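You operate a simulated robot arm through the tools that you are given. There is no shell and no other tool.

You run a simulated two-armed robot. Do the job below in one go: nothing can be reset, and whatever is moved stays where it is left.

TASK
Throw valve 5 to suck by hand and test-run the blower.
Fine: turn the clutch knob to hand first; run it till the gauge stands, then stop it.

The check looks at the end state, three seconds after you hand in, the way a careful person would. Anything else that was tipped, shoved, dropped, spilled or broken makes it a failure.

THE ROBOT
Two 7-joint arms with two-finger grippers on one trunk, on a base that drives. Base frame: it is fixed to the floor where the robot stands at the start and does not move with it; the origin is under the middle of the robot, x ahead of it, y to its left, z up. Lengths are in cm, angles in rad, forces in N, time in s.
The left shoulder is at the start at [7.8, 15.1, 81.3], the right one opposite. With the tool pointing down near the work surface each hand reaches from about 30 to 80 cm from the robot's upright axis, wherever it stands, measured 20 degrees to its own side. Places, roughly: bleed knob four [70, 40, 20]; bleed knob one [70, 40, 140]; bleed knob six [120, -90, 20]; bleed knob three [120, -90, 140]; bleed knob two [100, -30, 140]; blower five [90, 0, 20]; clutch knob four [60, 70, 60]; clutch knob one [60, 70, 180]; clutch knob six [100, -70, 60]; clutch knob three [100, -70, 180]; clutch knob two [80, 0, 180]; drive cabinet five [100, 30, 70]; isolator of drive cabinet four [60, 110, 60]; isolator of drive cabinet one [60, 110, 190]; isolator of drive cabinet six [100, -30, 40]; isolator of drive cabinet three [100, -30, 160]. Payload 2.54 kg a hand.
Tool frame (each hand has its own): the origin (TCP) lies between the finger pads and is the grasp point; the fingertips stand 3 cm ahead of it; z points along the fingers, y is the line along which they close. Largest opening 11.6 cm; the body of the gripper starts 9.5 cm behind the TCP.
Orientation is that of the tool frame in the base frame, as [roll, pitch, yaw] about the fixed x, y, z axes, in that order (R = Rz(yaw) Ry(pitch) Rx(roll)). With the fingers straight down and closing along the base's y, the tool's x points along the base's -x, its y along +y and its z along -z.

THE INTERFACE
- The arms move only by the tool drive_tool. It takes "left_steps", "right_steps" or both (then of equal length, played together; a hand with none holds still); each is a list of rows, each an object (a shift or turn left out is 0, a gripper value left out holds the last) with "gripper": the opening, from 0 (shut) to 1 (fully open); "offset": the shift along the tool's x, y, z in cm, a list of three; "turn": the turn, a rotation vector about the tool's x, y, z in degrees, a list of three. In form: [{"gripper": gripper, "offset": [tx, ty, tz], "turn": [rx, ry, rz]}, ...]. A call has 1 to 20 rows; each row is the pose to reach, as a shift and turn from the pose commanded when the call began, along the tool's axes at that moment. Each row takes 0.2 s and may step no farther than 5 cm and 0.15 rad from the row before; otherwise, or with a gripper value out of range, the whole call is refused. Where a pose cannot be reached the arm comes as near as it can. A force on the tool above 40 N (or 10 N above the force at the start of the call, whichever is more), or a blocked arm, ends the call early, and 0.2 s more pass. Each finger travels about 7.2 cm/s and halts on what it meets, pressing with about 37 N; the grip force reading is that of the motor and also rises with nothing between the fingers. The clock runs only during rows and for 0.2 s after the last one: add rows that repeat a pose to give the fingers time. It gives the time, the measured TCP pose, the force on the tool (base axes), the opening and the grip force at its end, in the units of the frame above (readings bear some noise), with the torque about the TCP (base axes, N m) and any sound that the robot's microphone picked up, and new pictures: "pictures" is both (left out), scene, wrist or none (wrist: the cameras of the hands that moved).
- Cameras (640 x 400 px; columns grow to the right, rows downward): "scene" is now at [15.91, 1.11, 94.55]; the picture's right is [0.12, -0.99, 0.00], its down [-0.44, -0.05, -0.90] and it looks along [0.89, 0.11, -0.44] (base axes); focal length 214 px, centre (320, 200). "left" rides on the left gripper at [6.9, 1.5, -12.2] in its tool frame; the picture's right is [-0.22, 0.98, 0.00], its down [-0.83, -0.18, -0.53] and it looks along [-0.52, -0.11, 0.85] (tool axes); focal length 251 px, centre (320, 200). "right" rides on the right gripper at [6.9, -1.5, -12.2] in its tool frame; the picture's right is [0.21, 0.98, 0.00], its down [-0.83, 0.18, -0.53] and it looks along [-0.52, 0.11, 0.85] (tool axes); focal length 251 px, centre (320, 200). There is no depth. A picture from a camera that has moved, and an enlarged one, comes with that camera's place and axes in the base frame and with its lens.
- move_column(by): slides the trunk up (or, below 0, down) by that many cm; the arms and the scene camera ride with it, the base frame stays. It gives what a move gives, with no picture.
- base_move(legs): drives the robot by 1 to 6 legs, each [ahead, left, turn to the left] in cm, cm and rad, along the robot's own axes; the way and the turn of a leg run together, so that a leg with both is an arc; at most 150 cm and 3.142 rad a leg. The arms and the cameras ride along, it lands a little off, and it stops where it bumps. It gives what a move gives, and a new picture of the scene camera.
- pan_tilt(pan, tilt): turns the head with the scene camera to pan (to the left, within 1.396 rad either way) and tilt (down, from -0.506 to 1.204), counted from straight ahead of the robot. It gives what a move gives, and a new picture of the scene camera.
- zoom(camera, box): a new picture of the part [left, top, right, bottom] of that camera's present view, enlarged. No time passes.
- close_job(): hands the job in; it is judged then, once.

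Nothing tells you exact positions but the pictures and the camera data. Unless the task says otherwise, let go and move clear before handing in.

The tools are called as name(argument=value, ...) on one line, values as JSON. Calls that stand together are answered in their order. drive_tool: Moves the arms, as the interface text tells. Its arguments: {"type":"object","properties":{"left_steps":{"type":"array","items":{"type":"object","properties":{"gripper":{"type":"number"},"offset":{"type":"array","items":{"type":"number"}},"turn":{"type":"array","items":{"type":"number"}}}}},"right_steps":{"type":"array","items":{"type":"object","properties":{"gripper":{"type":"number"},"offset":{"type":"array","items":{"type":"number"}},"turn":{"type":"array","items":{"type":"number"}}}}},"pictures":{"type":"string","enum":["both","scene","wrist","none"]}},"required":[]} The other tools are called the same way: move_column (by) slides the trunk up or down; base_move (legs) drives the base; pan_tilt (pan, tilt) turns the head that bears the scene camera; zoom (camera, box) takes an enlarged picture of a part of a camera's view; close_job () hands the job in.

At the start:

```text
clock: 0.0
left_ee_pos: [49.44, 31.09, 83.48]
left_orientation: [3.14, 0.0, -3.141]
left_ft_force: [-0.1, 0.0, -0.1]
left_wrist_torque: [0.03, -0.03, 0.02]
left_grip_width: 11.59
left_grip_force: 0.0
right_ee_pos: [38.79, -12.3, 86.6]
right_orientation: [3.141, 0.0, 3.141]
right_ft_force: [0.1, 0.1, 0.6]
right_wrist_torque: [0.01, -0.02, 0.01]
right_grip_width: 11.59
right_grip_force: 0.0
trunk travel left (down, up): [-5.0, 23.9]
robot x, y, heading: [0.24, 0.23, 0.002]
head pan, tilt: [0.122, 0.456]
```

scene: 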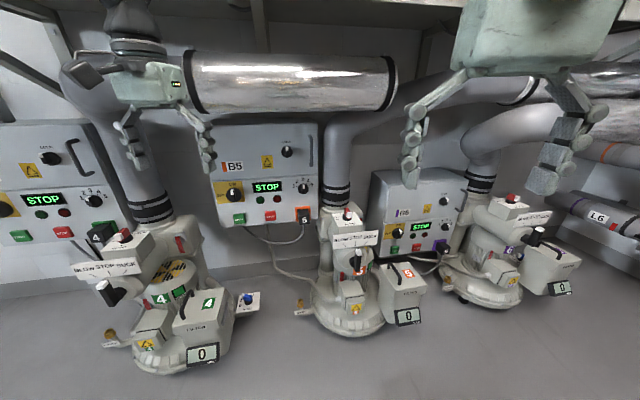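
right: 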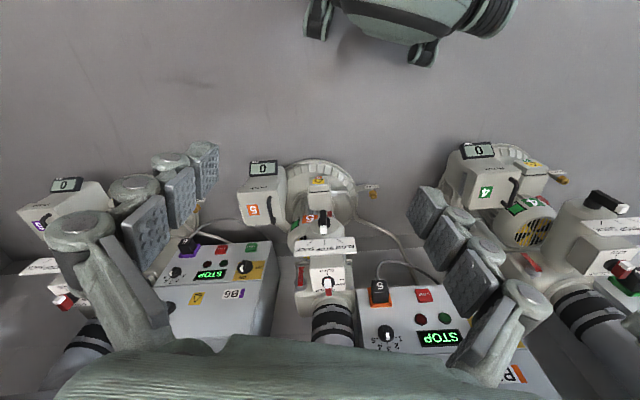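
left: 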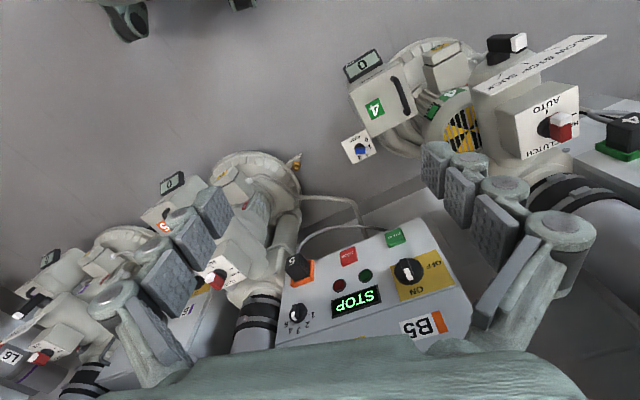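

I see three blower units with valve heads and three drive cabinets; unit 5 is in the middle with cabinet B5 to its left. I'll look closer before moving anything.

zoom(camera="scene", box=[280, 180, 440, 340])

zoom(camera="scene", box=[200, 110, 340, 240])

zoom(camera="right", box=[230, 140, 400, 320])

zoom(camera="left", box=[260, 200, 480, 360])

zoom(camera="scene", box=[60, 210, 270, 380])

zoom(camera="scene", box=[370, 170, 640, 320])

```text
2.50 times, centred on (360, 260) of scene
camera zoom: at [15.91, 1.11, 94.55], right [0.12, -0.99, 0.0], down [-0.44, -0.05, -0.9], along [0.89, 0.11, -0.44], focal length 536 px, centre (220, 50)
```

zoom: 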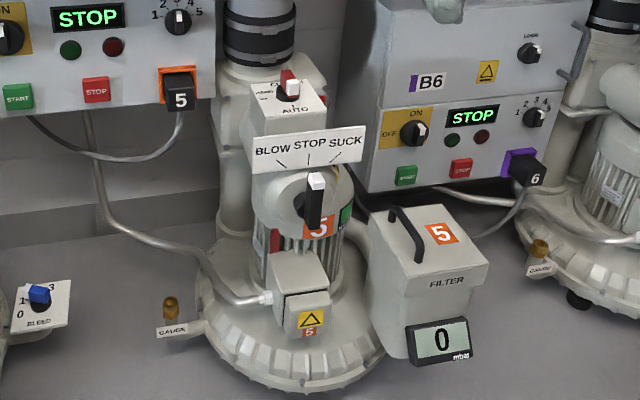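

```text
3.08 times, centred on (270, 175) of scene
camera zoom: at [15.91, 1.11, 94.55], right [0.12, -0.99, 0.0], down [-0.44, -0.05, -0.9], along [0.89, 0.11, -0.44], focal length 660 px, centre (474, 277)
```

zoom: 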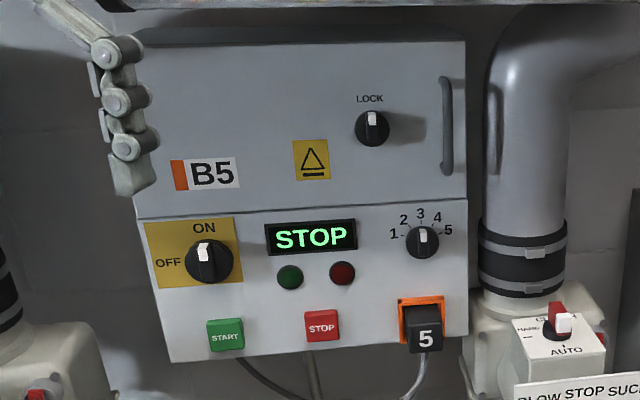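

```text
2.22 times, centred on (315, 230) of right
camera zoom: at [31.92, -13.87, 98.83], right [-0.21, 0.98, 0.0], down [0.83, 0.18, 0.53], along [0.52, 0.11, -0.85], focal length 559 px, centre (331, 133)
```

zoom: 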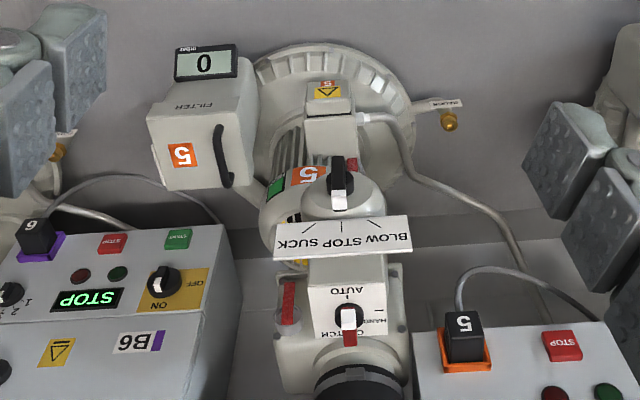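

```text
2.50 times, centred on (370, 280) of left
camera zoom: at [42.38, 32.61, 95.68], right [0.21, 0.98, 0.0], down [0.83, -0.18, 0.53], along [0.52, -0.11, -0.85], focal length 629 px, centre (195, 0)
```

zoom: 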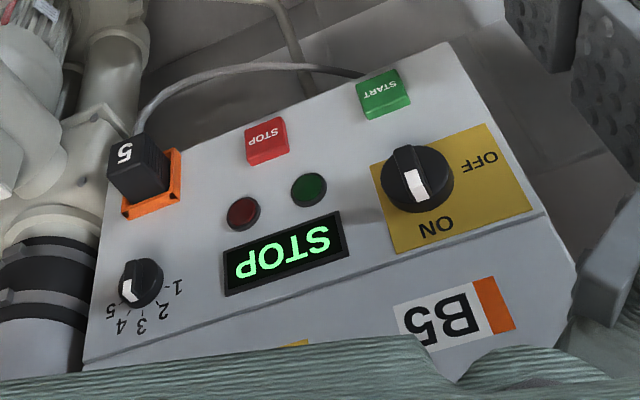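

```text
2.35 times, centred on (165, 295) of scene
camera zoom: at [15.91, 1.11, 94.55], right [0.12, -0.99, 0.0], down [-0.44, -0.05, -0.9], along [0.89, 0.11, -0.44], focal length 505 px, centre (685, -24)
```

zoom: 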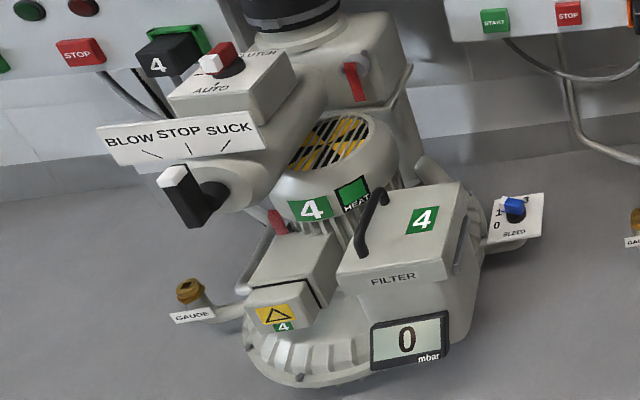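

```text
2.37 times, centred on (505, 245) of scene
camera zoom: at [15.91, 1.11, 94.55], right [0.12, -0.99, 0.0], down [-0.44, -0.05, -0.9], along [0.89, 0.11, -0.44], focal length 508 px, centre (-118, 93)
```

zoom: 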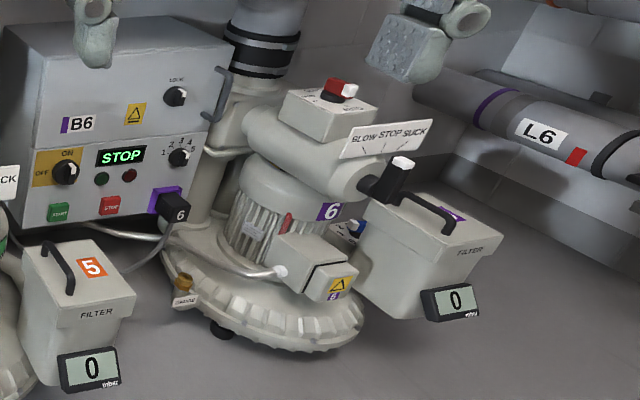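

Unit 5's clutch box sits on top of the valve with the lever in front of it. I want a close look at knob pointer, lever and labels.

zoom(camera="scene", box=[325, 200, 385, 275])

zoom(camera="right", box=[290, 230, 360, 310])

zoom(camera="left", box=[130, 150, 310, 310])

zoom(camera="scene", box=[280, 0, 640, 200])

```text
5.33 times, centred on (355, 238) of scene
camera zoom: at [15.91, 1.11, 94.55], right [0.12, -0.99, 0.0], down [-0.44, -0.05, -0.9], along [0.89, 0.11, -0.44], focal length 1144 px, centre (133, 0)
```

zoom: 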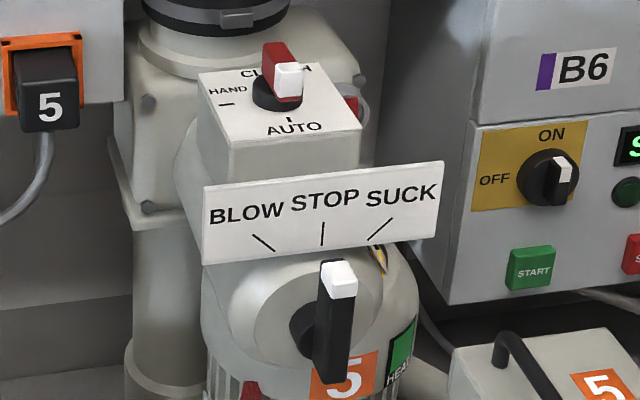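

```text
5.00 times, centred on (325, 270) of right
camera zoom: at [31.92, -13.87, 98.83], right [-0.21, 0.98, 0.0], down [0.83, 0.18, 0.53], along [0.52, 0.11, -0.85], focal length 1257 px, centre (295, -150)
```

zoom: 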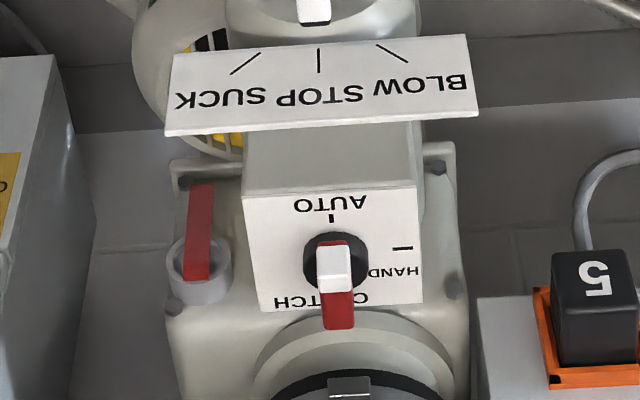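

```text
2.50 times, centred on (220, 230) of left
camera zoom: at [42.38, 32.61, 95.68], right [0.21, 0.98, 0.0], down [0.83, -0.18, 0.53], along [0.52, -0.11, -0.85], focal length 629 px, centre (570, 125)
```

zoom: 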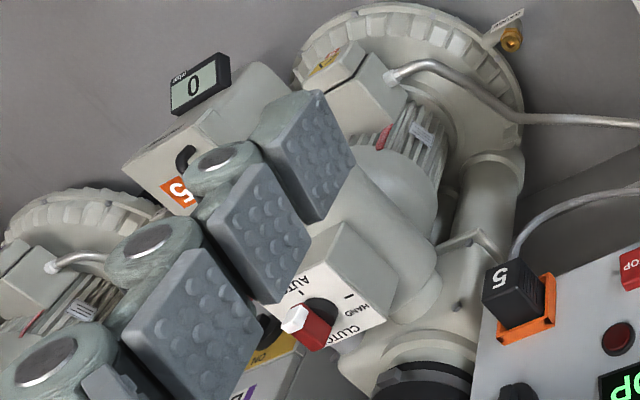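

```text
1.78 times, centred on (460, 100) of scene
camera zoom: at [15.91, 1.11, 94.55], right [0.12, -0.99, 0.0], down [-0.44, -0.05, -0.9], along [0.89, 0.11, -0.44], focal length 381 px, centre (71, 378)
```

zoom: 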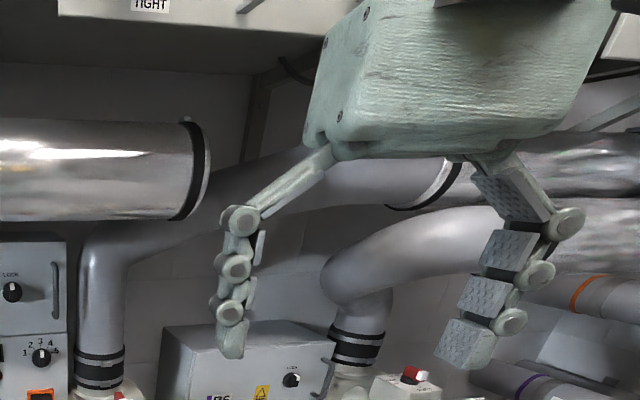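

Unit 5's clutch knob points at AUTO (white end towards me); I place it near [84, -0.5, 54], the lever tip near [71, -4.4, 49], START near [84.6, 42, 50] and STOP near [87.6, 30, 50.5]. I'll look around with the head before moving.

pan_tilt(pan=0.1, tilt=0.0)

pan_tilt(pan=0.0, tilt=0.9)

```text
clock: 0.9
left_ee_pos: [49.44, 30.95, 83.34]
left_orientation: [-3.141, -0.001, -3.139]
left_ft_force: [-0.7, 0.6, 0.1]
left_wrist_torque: [0.02, 0.02, 0.0]
left_grip_width: 11.6
left_grip_force: 0.0
right_ee_pos: [38.82, -12.38, 86.55]
right_orientation: [-3.141, 0.0, 3.141]
right_ft_force: [-1.0, 0.0, -1.0]
right_wrist_torque: [-0.02, -0.04, -0.02]
right_grip_width: 11.58
right_grip_force: 0.0
trunk travel left (down, up): [-5.0, 23.9]
robot x, y, heading: [0.23, 0.22, -0.001]
head pan, tilt: [0.099, 0.0]
camera scene: at [15.76, 0.88, 98.75], right [0.1, -1.0, 0.0], down [0.0, 0.0, -1.0], along [1.0, 0.1, 0.0], focal length 214 px, centre (320, 200)
```

scene: 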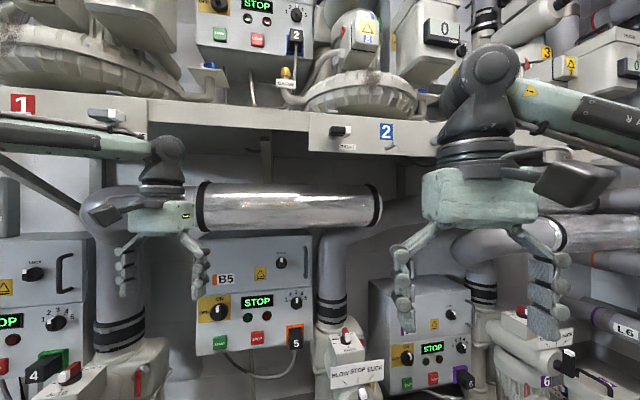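

```text
clock: 2.1
left_ee_pos: [49.36, 31.05, 83.48]
left_orientation: [3.141, 0.001, -3.14]
left_ft_force: [-0.3, -1.1, 0.4]
left_wrist_torque: [0.01, 0.03, -0.01]
left_grip_width: 11.58
left_grip_force: 0.1
right_ee_pos: [38.77, -12.14, 86.74]
right_orientation: [-3.141, -0.001, -3.141]
right_ft_force: [0.0, -0.2, -0.4]
right_wrist_torque: [-0.03, -0.02, -0.02]
right_grip_width: 11.58
right_grip_force: 0.1
trunk travel left (down, up): [-5.0, 23.9]
robot x, y, heading: [0.08, -0.16, -0.002]
head pan, tilt: [0.0, 0.901]
camera scene: at [14.35, -0.01, 90.77], right [0.0, -1.0, 0.0], down [-0.78, 0.0, -0.62], along [0.62, 0.0, -0.78], focal length 214 px, centre (320, 200)
```

scene: 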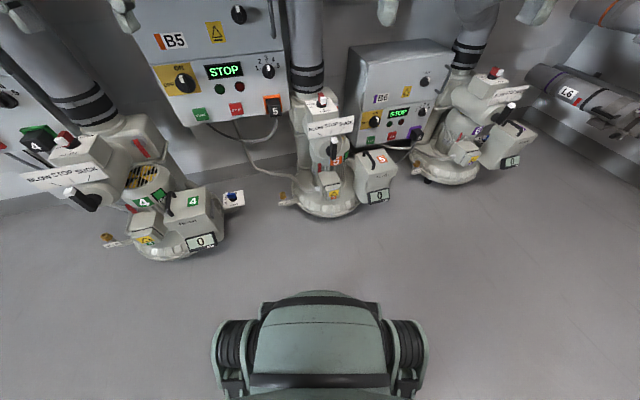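

The floor ahead is free, and unit 5 and cabinet B5 are both turned about 0.28 rad to face me. I'll pull the left hand back, away from the duct, then drive closer and turn square to the unit.

drive_tool(left_steps=[{"offset": [5, 0, 0]}, {"offset": [10, 0, 0]}, {"offset": [14, 0, 0]}, {"offset": [14, 0, 0]}], pictures="none")

base_move(legs=[[22, -10, 0], [0, 0, 0.28]])

pan_tilt(pan=0.0, tilt=0.6)

```text
clock: 3.1
left_ee_pos: [35.16, 31.12, 83.84]
left_orientation: [-3.14, 0.002, -3.139]
left_ft_force: [-0.1, -0.2, -0.4]
left_wrist_torque: [-0.01, 0.04, -0.01]
left_grip_width: 11.59
left_grip_force: 0.0
right_ee_pos: [38.85, -12.22, 86.7]
right_orientation: [3.14, -0.001, 3.14]
right_ft_force: [0.1, 0.0, -0.4]
right_wrist_torque: [-0.04, -0.03, -0.01]
right_grip_width: 11.6
right_grip_force: 0.1
trunk travel left (down, up): [-5.0, 23.9]
robot x, y, heading: [0.34, -0.21, 0.0]
head pan, tilt: [0.0, 0.901]
```

```text
clock: 5.8
left_ee_pos: [47.33, 29.16, 84.11]
left_orientation: [3.136, 0.009, -2.865]
left_ft_force: [0.2, -0.4, -0.1]
left_wrist_torque: [0.01, 0.0, 0.02]
left_grip_width: 11.6
left_grip_force: 0.1
right_ee_pos: [62.33, -11.6, 86.85]
right_orientation: [3.138, 0.014, -2.86]
right_ft_force: [0.5, -0.4, -0.5]
right_wrist_torque: [0.03, -0.01, 0.02]
right_grip_width: 11.6
right_grip_force: 0.1
trunk travel left (down, up): [-5.0, 23.9]
robot x, y, heading: [22.42, -9.96, 0.277]
head pan, tilt: [0.0, 0.901]
camera scene: at [35.53, -6.48, 90.87], right [0.27, -0.96, 0.0], down [-0.75, -0.21, -0.63], along [0.6, 0.18, -0.78], focal length 214 px, centre (320, 200)
```

scene: 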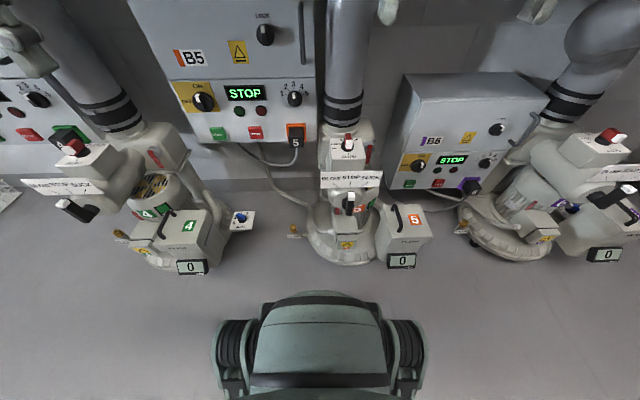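

```text
clock: 6.6
left_ee_pos: [47.39, 29.24, 84.07]
left_orientation: [3.138, 0.006, -2.865]
left_ft_force: [0.9, 0.8, 0.1]
left_wrist_torque: [-0.01, -0.02, -0.03]
left_grip_width: 11.6
left_grip_force: 0.1
right_ee_pos: [62.29, -11.61, 86.96]
right_orientation: [3.139, 0.016, -2.859]
right_ft_force: [0.6, 0.1, -0.3]
right_wrist_torque: [0.0, 0.02, 0.01]
right_grip_width: 11.59
right_grip_force: 0.0
trunk travel left (down, up): [-5.0, 23.9]
robot x, y, heading: [21.98, -10.33, 0.275]
head pan, tilt: [0.0, 0.6]
camera scene: at [36.83, -6.05, 93.33], right [0.27, -0.96, 0.0], down [-0.54, -0.15, -0.83], along [0.8, 0.23, -0.56], focal length 214 px, centre (320, 200)
```

scene: 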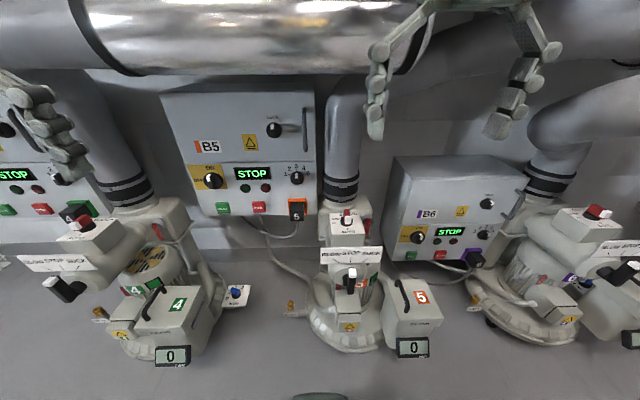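

The unit is now square ahead of me. I'll zoom in for details from the new viewpoint.

zoom(camera="scene", box=[310, 190, 390, 310])

zoom(camera="right", box=[0, 0, 640, 400])

zoom(camera="left", box=[0, 0, 640, 400])

zoom(camera="scene", box=[160, 90, 330, 250])

```text
3.33 times, centred on (350, 250) of scene
camera zoom: at [36.83, -6.05, 93.33], right [0.27, -0.96, 0.0], down [-0.54, -0.15, -0.83], along [0.8, 0.23, -0.56], focal length 715 px, centre (220, 33)
```

zoom: 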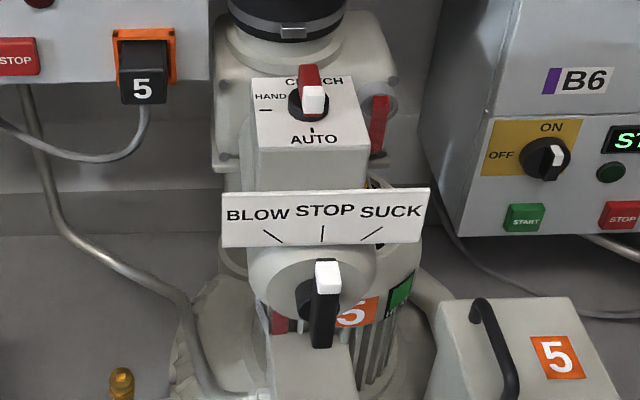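

```text
1.00 times, centred on (320, 200) of right (not enlarged: the box is as wide or as high as the picture)
camera zoom: at [55.95, -15.1, 99.04], right [-0.48, 0.88, 0.0], down [0.73, 0.4, 0.55], along [0.48, 0.26, -0.84], focal length 251 px, centre (320, 200)
```

zoom: 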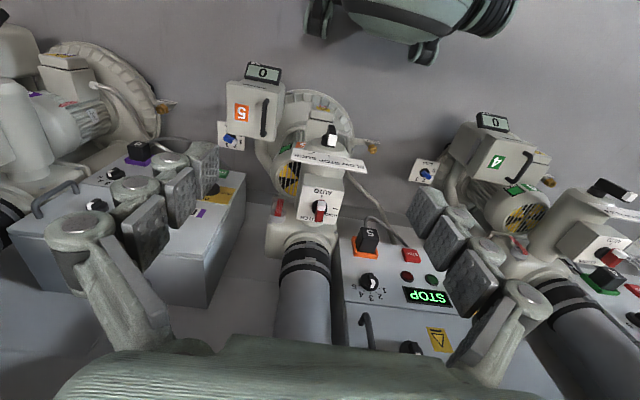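

```text
1.00 times, centred on (320, 200) of left (not enlarged: the box is as wide or as high as the picture)
camera zoom: at [40.09, 28.81, 96.25], right [-0.06, 1.0, 0.01], down [0.84, 0.05, 0.54], along [0.54, 0.04, -0.84], focal length 251 px, centre (320, 200)
```

zoom: 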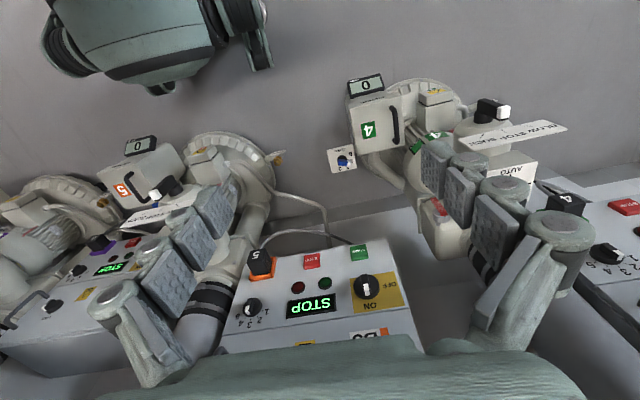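

```text
2.50 times, centred on (245, 170) of scene
camera zoom: at [36.83, -6.05, 93.33], right [0.27, -0.96, 0.0], down [-0.54, -0.15, -0.83], along [0.8, 0.23, -0.56], focal length 536 px, centre (508, 275)
```

zoom: 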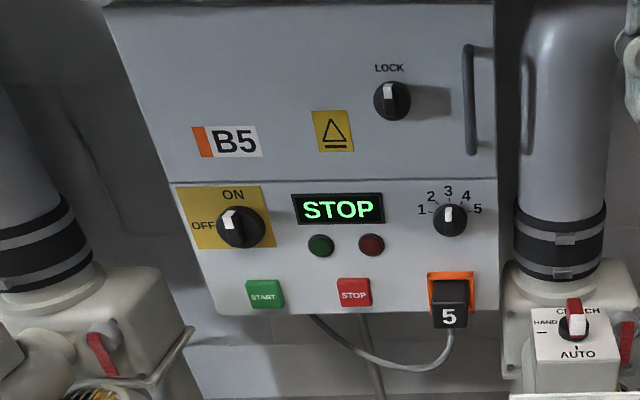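

The unit's axis lines up with my heading. I'll clear the right hand to the right, and bring the left hand in over the area in front of the clutch for a close look (its end-of-turn lean suits the left arm).

drive_tool(right_steps=[{"offset": [3, -4, 0]}, {"offset": [6, -8, 0]}, {"offset": [9, -12, 0]}, {"offset": [12, -16, 0]}, {"offset": [12, -16, 0]}], pictures="none")

drive_tool(left_steps=[{"offset": [-1, -4.7, 0]}, {"offset": [-2, -9.4, 0]}, {"offset": [-3, -14.1, 0]}, {"offset": [-4, -18.8, 0]}, {"offset": [-5, -23.5, 0]}, {"offset": [-6, -28.2, 0]}, {"offset": [-7, -32.9, 0]}, {"offset": [-8, -37.6, 0]}, {"offset": [-8.5, -38.9, 0]}, {"offset": [-8.5, -38.9, 0]}])

```text
clock: 7.8
left_ee_pos: [47.65, 29.47, 83.77]
left_orientation: [3.14, 0.0, -2.863]
left_ft_force: [0.4, -0.6, 0.2]
left_wrist_torque: [0.01, -0.01, 0.0]
left_grip_width: 11.61
left_grip_force: 0.1
right_ee_pos: [55.34, -29.85, 86.45]
right_orientation: [-3.139, 0.005, -2.857]
right_ft_force: [0.3, 0.5, -0.5]
right_wrist_torque: [0.01, 0.03, -0.05]
right_grip_width: 11.61
right_grip_force: 0.0
trunk travel left (down, up): [-5.0, 23.9]
robot x, y, heading: [22.0, -9.74, 0.279]
head pan, tilt: [0.0, 0.6]
```

```text
clock: 10.0
left_ee_pos: [59.58, 7.93, 83.06]
left_orientation: [3.142, 0.0, -2.863]
left_ft_force: [0.6, -0.3, -0.1]
left_wrist_torque: [0.0, -0.02, 0.0]
left_grip_width: 11.61
left_grip_force: 0.1
left hand out of reach, approached as far as the arm can: row 6, 7, 8, 9, 10
right_ee_pos: [55.27, -29.71, 86.6]
right_orientation: [3.142, 0.007, -2.86]
right_ft_force: [0.4, -0.2, -0.6]
right_wrist_torque: [0.02, 0.0, -0.03]
right_grip_width: 11.61
right_grip_force: 0.1
trunk travel left (down, up): [-5.0, 23.9]
robot x, y, heading: [22.05, -9.68, 0.279]
head pan, tilt: [0.0, 0.6]
camera scene: at [37.16, -5.7, 93.24], right [0.27, -0.96, 0.0], down [-0.54, -0.15, -0.83], along [0.79, 0.23, -0.56], focal length 214 px, centre (320, 200)
camera left: at [52.45, 7.64, 95.23], right [-0.06, 1.0, 0.0], down [0.84, 0.05, 0.53], along [0.53, 0.03, -0.85], focal length 251 px, centre (320, 200)
```

scene: 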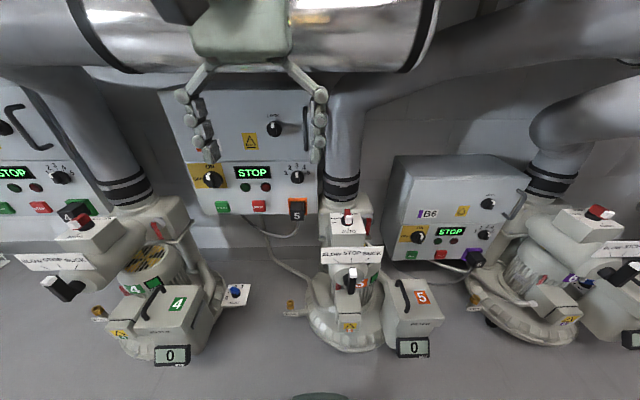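
left: 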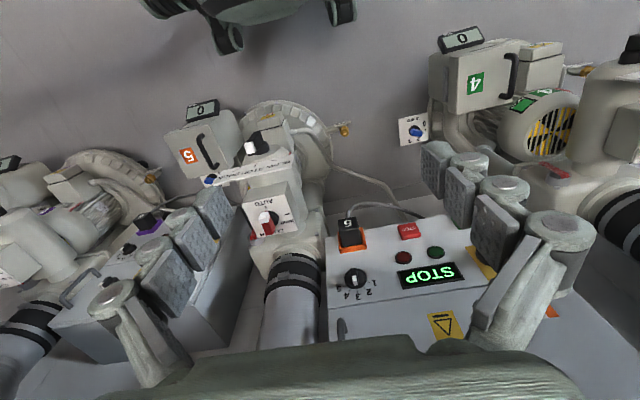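

The left arm cannot cross that far at this stance, so I'll shift the base 25 cm to the right so that unit 5 lies on the left arm's side.

base_move(legs=[[0, -25, 0]])

zoom(camera="left", box=[0, 0, 640, 400])

```text
clock: 13.0
left_ee_pos: [66.29, -15.66, 82.93]
left_orientation: [3.141, -0.002, -2.863]
left_ft_force: [-0.4, 0.0, -0.5]
left_wrist_torque: [-0.01, -0.02, -0.01]
left_grip_width: 11.61
left_grip_force: 0.0
right_ee_pos: [62.11, -53.4, 86.53]
right_orientation: [3.14, 0.007, -2.861]
right_ft_force: [-0.5, 0.2, 0.0]
right_wrist_torque: [-0.02, -0.01, -0.01]
right_grip_width: 11.62
right_grip_force: 0.1
trunk travel left (down, up): [-5.0, 23.9]
robot x, y, heading: [28.71, -33.47, 0.278]
head pan, tilt: [0.0, 0.6]
camera scene: at [43.89, -29.43, 93.24], right [0.27, -0.96, 0.0], down [-0.54, -0.15, -0.83], along [0.79, 0.22, -0.56], focal length 214 px, centre (320, 200)
```

scene: 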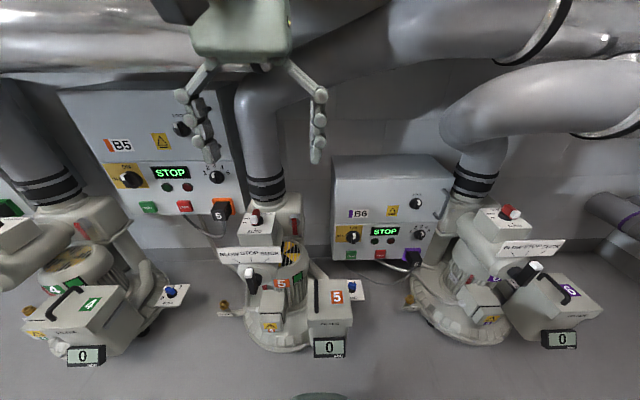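

```text
1.00 times, centred on (320, 200) of left (not enlarged: the box is as wide or as high as the picture)
camera zoom: at [59.2, -16.12, 95.23], right [-0.06, 1.0, 0.0], down [0.84, 0.05, 0.53], along [0.53, 0.03, -0.85], focal length 251 px, centre (320, 200)
```

zoom: 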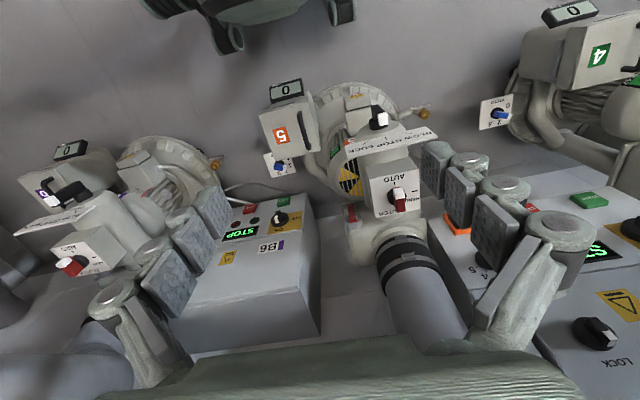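

Good view of unit 5 now from both cameras. I'll zoom for triangulating the knob.

zoom(camera="left", box=[330, 150, 450, 270])

zoom(camera="scene", box=[210, 190, 310, 290])

```text
3.33 times, centred on (390, 210) of left
camera zoom: at [59.2, -16.12, 95.23], right [-0.06, 1.0, 0.0], down [0.84, 0.05, 0.53], along [0.53, 0.03, -0.85], focal length 838 px, centre (87, 167)
```

zoom: 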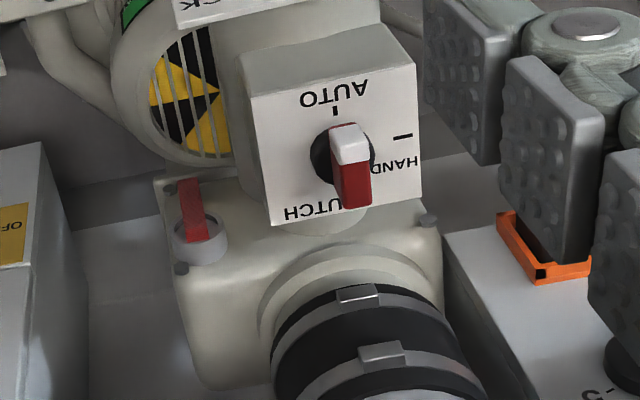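

```text
4.00 times, centred on (260, 240) of scene
camera zoom: at [43.89, -29.43, 93.24], right [0.27, -0.96, 0.0], down [-0.54, -0.15, -0.83], along [0.79, 0.22, -0.56], focal length 858 px, centre (560, 40)
```

zoom: 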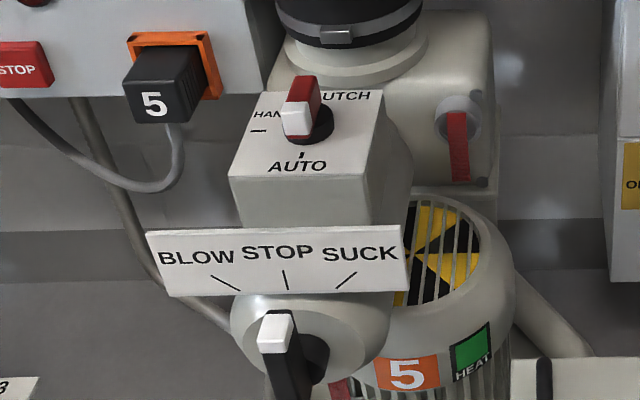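

My knob estimate has an uncertainty of about 2 cm, so I'll bring the left hand nearer, leaning 30° back, for a closer view.

drive_tool(left_steps=[{"offset": [-2.5, 1.5, 2.5], "turn": [0, -5, 0]}, {"offset": [-5, 3, 5], "turn": [0, -10, 0]}, {"offset": [-7.5, 4.5, 7.5], "turn": [0, -15, 0]}, {"offset": [-10, 6, 10], "turn": [0, -20, 0]}, {"offset": [-12, 8, 13], "turn": [0, -25, 0]}, {"offset": [-14, 9.3, 16], "turn": [0, -30, 0]}, {"offset": [-14, 9.3, 16], "turn": [0, -30, 0]}])

```text
clock: 14.6
left_ee_pos: [77.22, -3.13, 66.98]
left_orientation: [-3.141, 0.525, -2.864]
left_ft_force: [-0.2, 0.2, 0.0]
left_wrist_torque: [0.01, 0.01, 0.02]
left_grip_width: 11.57
left_grip_force: 0.1
right_ee_pos: [62.13, -53.65, 86.61]
right_orientation: [-3.138, 0.008, -2.861]
right_ft_force: [0.0, 0.5, -0.9]
right_wrist_torque: [0.01, 0.04, -0.01]
right_grip_width: 11.59
right_grip_force: 0.1
trunk travel left (down, up): [-5.0, 23.9]
robot x, y, heading: [28.56, -33.53, 0.273]
head pan, tilt: [0.0, 0.6]
camera scene: at [43.89, -29.43, 93.24], right [0.27, -0.96, 0.0], down [-0.54, -0.15, -0.83], along [0.79, 0.22, -0.57], focal length 214 px, centre (320, 200)
camera left: at [65.04, -4.89, 74.03], right [-0.09, 0.99, 0.11], down [0.48, -0.05, 0.88], along [0.87, 0.13, -0.47], focal length 251 px, centre (320, 200)
```

scene: 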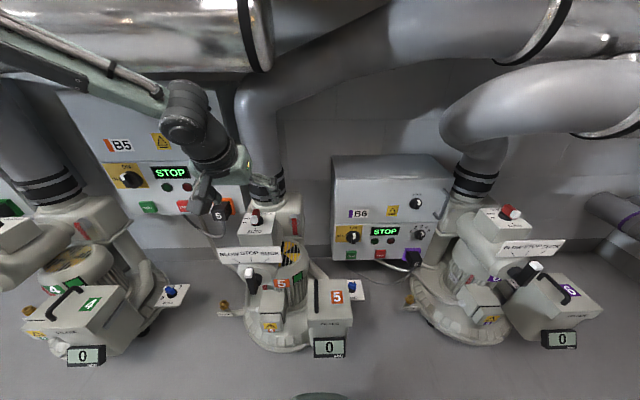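
left: 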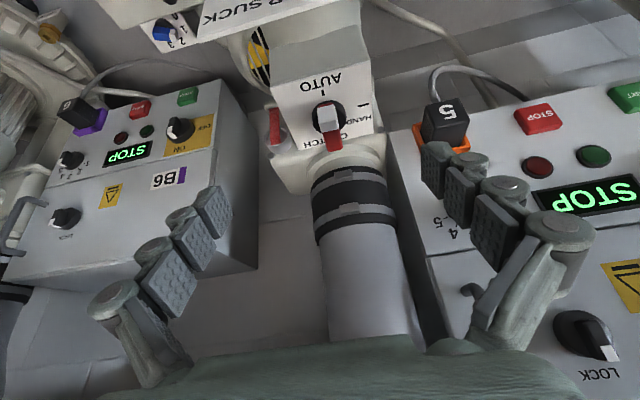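

zoom(camera="left", box=[260, 60, 400, 180])

zoom(camera="scene", box=[160, 150, 310, 270])

```text
3.33 times, centred on (330, 120) of left
camera zoom: at [65.04, -4.89, 74.03], right [-0.09, 0.99, 0.11], down [0.48, -0.05, 0.88], along [0.87, 0.13, -0.47], focal length 838 px, centre (287, 467)
```

zoom: 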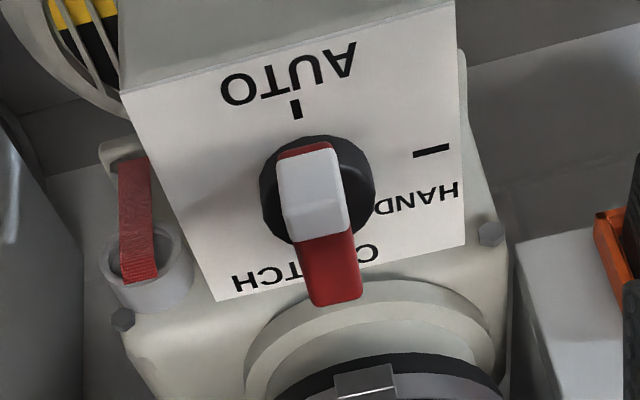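

```text
3.33 times, centred on (235, 210) of scene
camera zoom: at [43.89, -29.43, 93.24], right [0.27, -0.96, 0.0], down [-0.54, -0.15, -0.83], along [0.79, 0.22, -0.57], focal length 715 px, centre (603, 167)
```

zoom: 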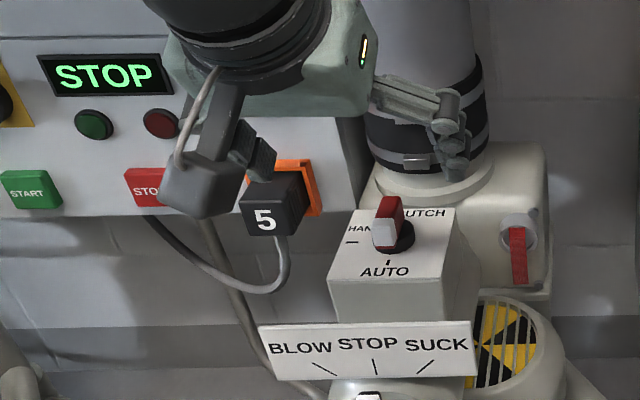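

zoom(camera="scene", box=[235, 190, 275, 220])

zoom(camera="left", box=[300, 95, 360, 155])

```text
13.33 times, centred on (255, 205) of scene
camera zoom: at [43.89, -29.43, 93.24], right [0.27, -0.96, 0.0], down [-0.54, -0.15, -0.83], along [0.79, 0.22, -0.57], focal length 2860 px, centre (1187, 133)
```

zoom: 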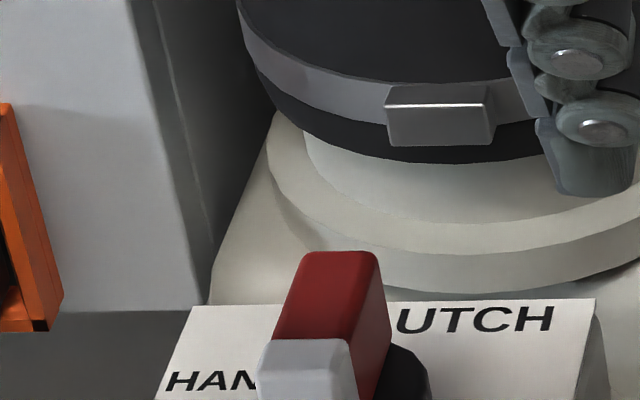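

```text
6.67 times, centred on (330, 125) of left
camera zoom: at [65.04, -4.89, 74.03], right [-0.09, 0.99, 0.11], down [0.48, -0.05, 0.88], along [0.87, 0.13, -0.47], focal length 1676 px, centre (253, 700)
```

zoom: 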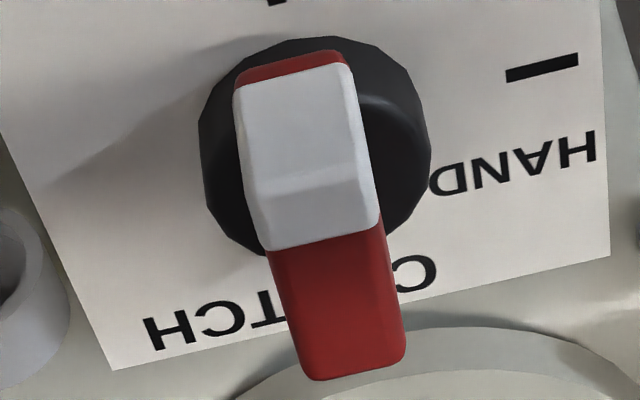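

The knob's bar is now located: centre [82.8, -0.2], top at z 57.9, about 3.8 long and 1.5 wide, white end towards me. I'll narrow the fingers and come down along the tool axis to just above it.

drive_tool(left_steps=[{"gripper": 0.42, "offset": [0, 0, 0]}, {"gripper": 0.42, "offset": [-0.4, 1.3, 2]}, {"gripper": 0.42, "offset": [-0.4, 1.3, 5]}, {"gripper": 0.42, "offset": [-0.4, 1.3, 6]}, {"gripper": 0.42, "offset": [-0.4, 1.3, 6]}])

zoom(camera="scene", box=[200, 150, 300, 230])

zoom(camera="left", box=[220, 0, 440, 180])

```text
clock: 15.8
left_ee_pos: [80.24, -0.95, 61.99]
left_orientation: [3.141, 0.524, -2.868]
left_ft_force: [-0.4, 0.2, -0.1]
left_wrist_torque: [-0.03, -0.01, -0.02]
left_grip_width: 4.88
left_grip_force: 0.1
right_ee_pos: [62.06, -53.45, 86.52]
right_orientation: [-3.141, 0.005, -2.862]
right_ft_force: [-0.4, 0.0, 0.5]
right_wrist_torque: [0.0, 0.04, -0.01]
right_grip_width: 11.6
right_grip_force: 0.0
trunk travel left (down, up): [-5.0, 23.9]
robot x, y, heading: [29.09, -33.55, 0.271]
head pan, tilt: [0.0, 0.6]
camera scene: at [43.89, -29.43, 93.24], right [0.27, -0.96, 0.0], down [-0.54, -0.15, -0.83], along [0.79, 0.22, -0.56], focal length 214 px, centre (320, 200)
camera left: at [67.99, -2.64, 69.15], right [-0.09, 0.99, 0.11], down [0.48, -0.05, 0.88], along [0.87, 0.13, -0.47], focal length 251 px, centre (320, 200)
```

scene: 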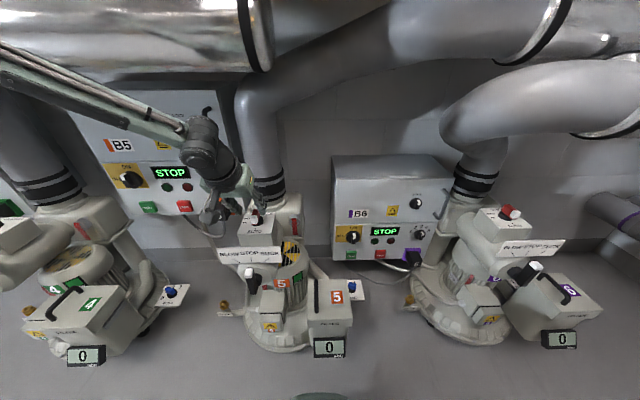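
left: 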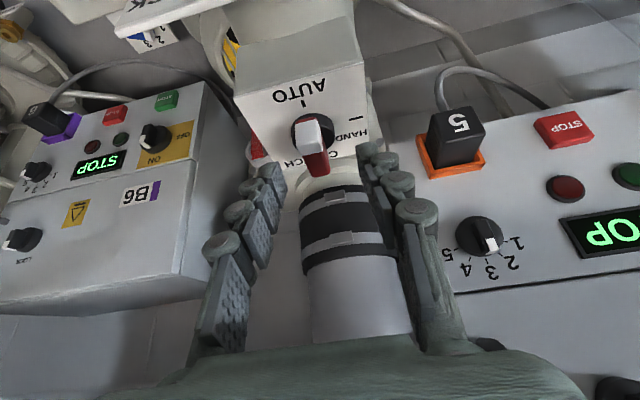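

```text
5.00 times, centred on (250, 190) of scene
camera zoom: at [43.89, -29.43, 93.24], right [0.27, -0.96, 0.0], down [-0.54, -0.15, -0.83], along [0.79, 0.22, -0.56], focal length 1072 px, centre (670, 250)
```

zoom: 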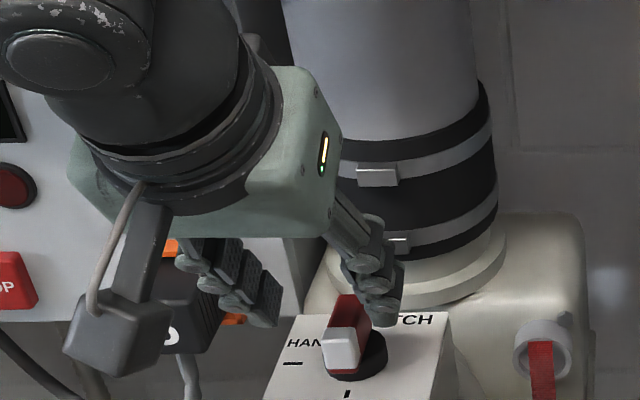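

```text
2.22 times, centred on (330, 90) of left
camera zoom: at [67.99, -2.64, 69.15], right [-0.09, 0.99, 0.11], down [0.48, -0.05, 0.88], along [0.87, 0.13, -0.47], focal length 559 px, centre (298, 444)
```

zoom: 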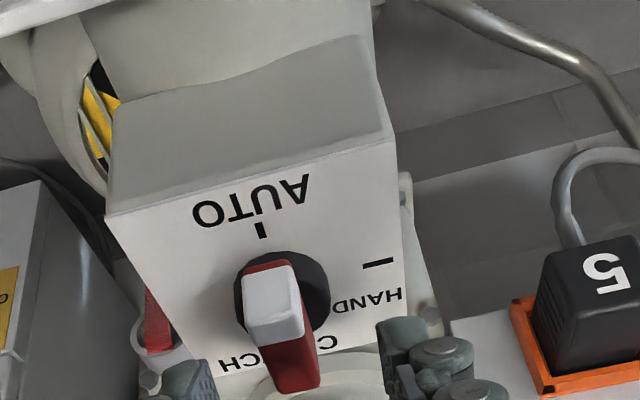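

The fingers straddle the bar, aligned with it. I go the last 3.1 cm down along the tool and close.

drive_tool(left_steps=[{"gripper": 0.42, "offset": [0, 0, 1.5]}, {"gripper": 0.42, "offset": [0, 0, 2.6]}, {"gripper": 0.42, "offset": [0, 0, 3.1]}, {"gripper": 0.42, "offset": [0, 0, 3.1]}, {"gripper": 0.1, "offset": [0, 0, 3.1]}, {"gripper": 0.1, "offset": [0, 0, 3.1]}, {"gripper": 0.08, "offset": [0, 0, 3.1]}])

zoom(camera="scene", box=[200, 150, 300, 230])

zoom(camera="left", box=[220, 0, 440, 180])

```text
clock: 17.4
left_ee_pos: [81.68, -0.62, 59.22]
left_orientation: [-3.14, 0.525, -2.87]
left_ft_force: [3.6, -13.4, -1.9]
left_wrist_torque: [-0.32, -0.03, -0.13]
left_grip_width: 1.9
left_grip_force: 7.4
right_ee_pos: [62.05, -53.68, 86.62]
right_orientation: [3.141, 0.008, -2.863]
right_ft_force: [-0.6, -0.1, 0.7]
right_wrist_torque: [0.0, -0.01, 0.03]
right_grip_width: 11.6
right_grip_force: 0.0
trunk travel left (down, up): [-5.0, 23.9]
robot x, y, heading: [28.73, -33.84, 0.275]
head pan, tilt: [0.0, 0.6]
camera scene: at [43.92, -29.49, 93.23], right [0.27, -0.96, 0.0], down [-0.54, -0.15, -0.82], along [0.79, 0.22, -0.57], focal length 214 px, centre (320, 200)
camera left: at [69.54, -2.34, 66.36], right [-0.08, 0.99, 0.11], down [0.48, -0.05, 0.88], along [0.87, 0.12, -0.47], focal length 251 px, centre (320, 200)
```

scene: 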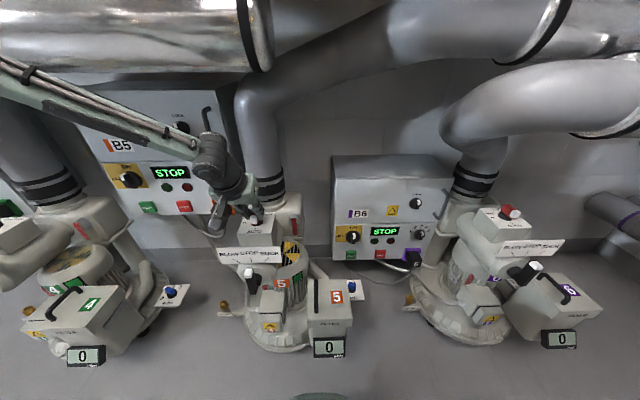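
left: 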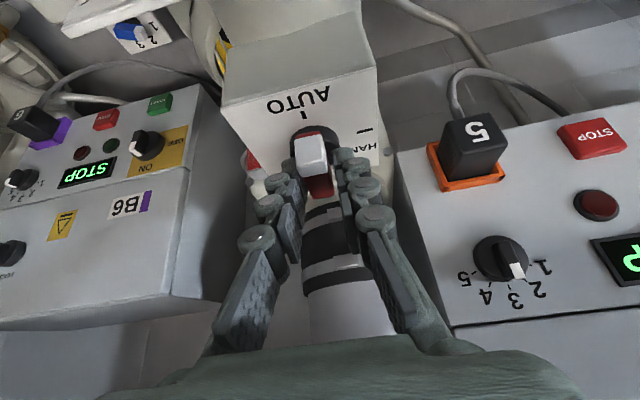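

```text
5.00 times, centred on (250, 190) of scene
camera zoom: at [43.92, -29.49, 93.23], right [0.27, -0.96, 0.0], down [-0.54, -0.15, -0.82], along [0.79, 0.22, -0.57], focal length 1072 px, centre (670, 250)
```

zoom: 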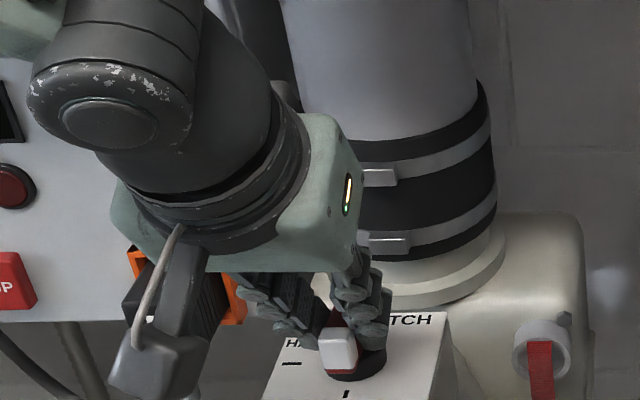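

```text
2.22 times, centred on (330, 90) of left
camera zoom: at [69.54, -2.34, 66.36], right [-0.08, 0.99, 0.11], down [0.48, -0.05, 0.88], along [0.87, 0.12, -0.47], focal length 559 px, centre (298, 444)
```

zoom: 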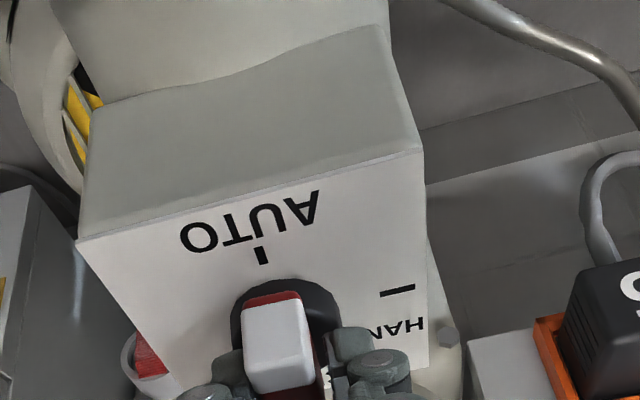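

The right finger touched first: the bar sits about 0.3 cm right of the tool's centre. I'll shift that much and close fully.

drive_tool(left_steps=[{"gripper": 0.2, "offset": [0.15, -0.2, 0]}, {"gripper": 0.2, "offset": [0.15, -0.4, 0]}, {"gripper": 0.0, "offset": [0.15, -0.4, 0]}, {"gripper": 0.0, "offset": [0.15, -0.4, 0]}, {"gripper": 0.0, "offset": [0.15, -0.4, 0]}], pictures="wrist")

```text
clock: 18.6
left_ee_pos: [81.56, -0.82, 59.34]
left_orientation: [-3.141, 0.524, -2.866]
left_ft_force: [1.5, -4.7, -0.1]
left_wrist_torque: [-0.08, -0.11, -0.03]
left_grip_width: 1.56
left_grip_force: 41.5
right_ee_pos: [62.13, -53.63, 86.57]
right_orientation: [-3.141, 0.007, -2.861]
right_ft_force: [0.3, 0.5, -0.3]
right_wrist_torque: [0.03, -0.03, 0.0]
right_grip_width: 11.58
right_grip_force: 0.0
trunk travel left (down, up): [-5.0, 23.9]
robot x, y, heading: [28.85, -33.66, 0.281]
head pan, tilt: [0.0, 0.6]
camera left: at [69.45, -2.59, 66.35], right [-0.09, 0.99, 0.11], down [0.48, -0.05, 0.88], along [0.87, 0.13, -0.47], focal length 251 px, centre (320, 200)
```

left: 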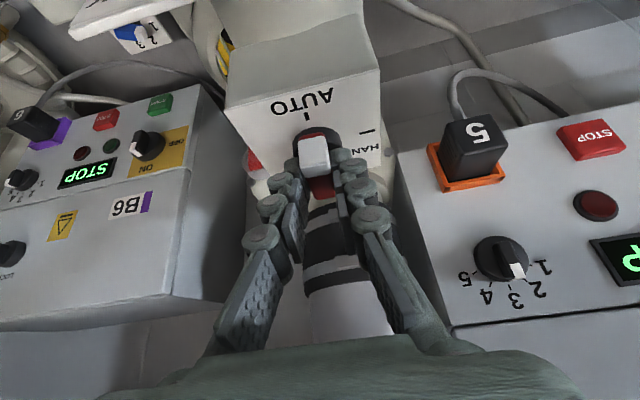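

The bar is gripped firmly (1.56 cm, 41 N). I'll turn it clockwise from above about the knob's axis, the first 30°, and check.

drive_tool(left_steps=[{"gripper": 0, "offset": [-0.01, 0.12, 0], "turn": [3, 0, 5.2]}, {"gripper": 0, "offset": [-0.02, 0.24, 0.01], "turn": [6, 0, 10.4]}, {"gripper": 0, "offset": [-0.05, 0.35, 0.03], "turn": [9, 0, 15.6]}, {"gripper": 0, "offset": [-0.09, 0.46, 0.05], "turn": [12, 0, 20.8]}, {"gripper": 0, "offset": [-0.13, 0.57, 0.08], "turn": [15, 0, 26]}])

zoom(camera="scene", box=[200, 150, 300, 230])

```text
clock: 19.8
left_ee_pos: [81.58, -0.04, 59.18]
left_orientation: [-3.141, 0.523, 2.897]
left_ft_force: [-2.7, 6.0, 0.6]
left_wrist_torque: [0.06, 0.44, 0.08]
left_grip_width: 1.55
left_grip_force: 41.4
right_ee_pos: [62.06, -53.49, 86.59]
right_orientation: [-3.138, 0.007, -2.86]
right_ft_force: [-1.0, 0.3, 0.0]
right_wrist_torque: [-0.01, 0.02, 0.01]
right_grip_width: 11.62
right_grip_force: 0.0
trunk travel left (down, up): [-5.0, 23.9]
robot x, y, heading: [28.66, -33.81, 0.274]
head pan, tilt: [0.0, 0.6]
camera scene: at [43.88, -29.41, 93.24], right [0.27, -0.96, 0.0], down [-0.54, -0.15, -0.83], along [0.79, 0.22, -0.56], focal length 214 px, centre (320, 200)
camera left: at [70.15, 4.34, 66.38], right [0.42, 0.9, 0.11], down [0.39, -0.29, 0.87], along [0.82, -0.32, -0.47], focal length 251 px, centre (320, 200)
```

scene: 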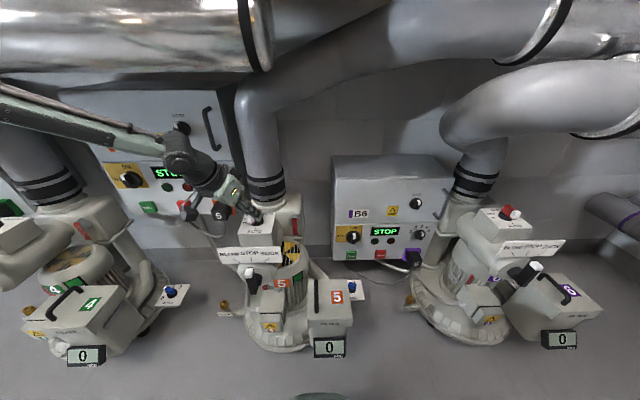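
left: 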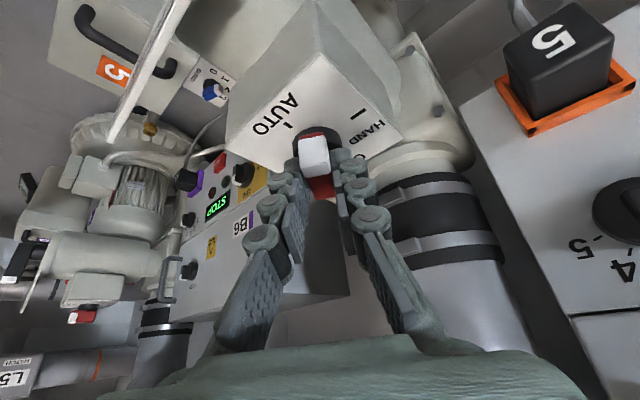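

```text
5.00 times, centred on (250, 190) of scene
camera zoom: at [43.88, -29.41, 93.24], right [0.27, -0.96, 0.0], down [-0.54, -0.15, -0.83], along [0.79, 0.22, -0.56], focal length 1072 px, centre (670, 250)
```

zoom: 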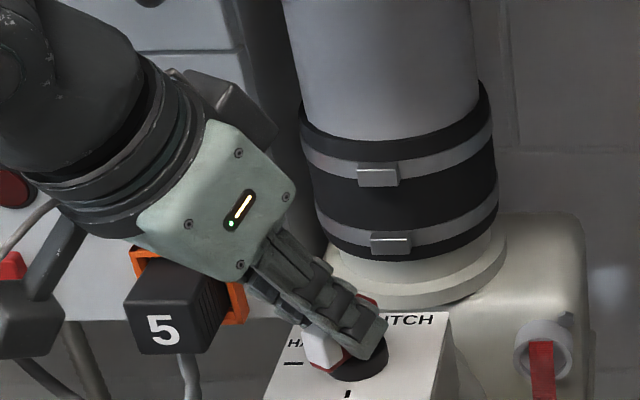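

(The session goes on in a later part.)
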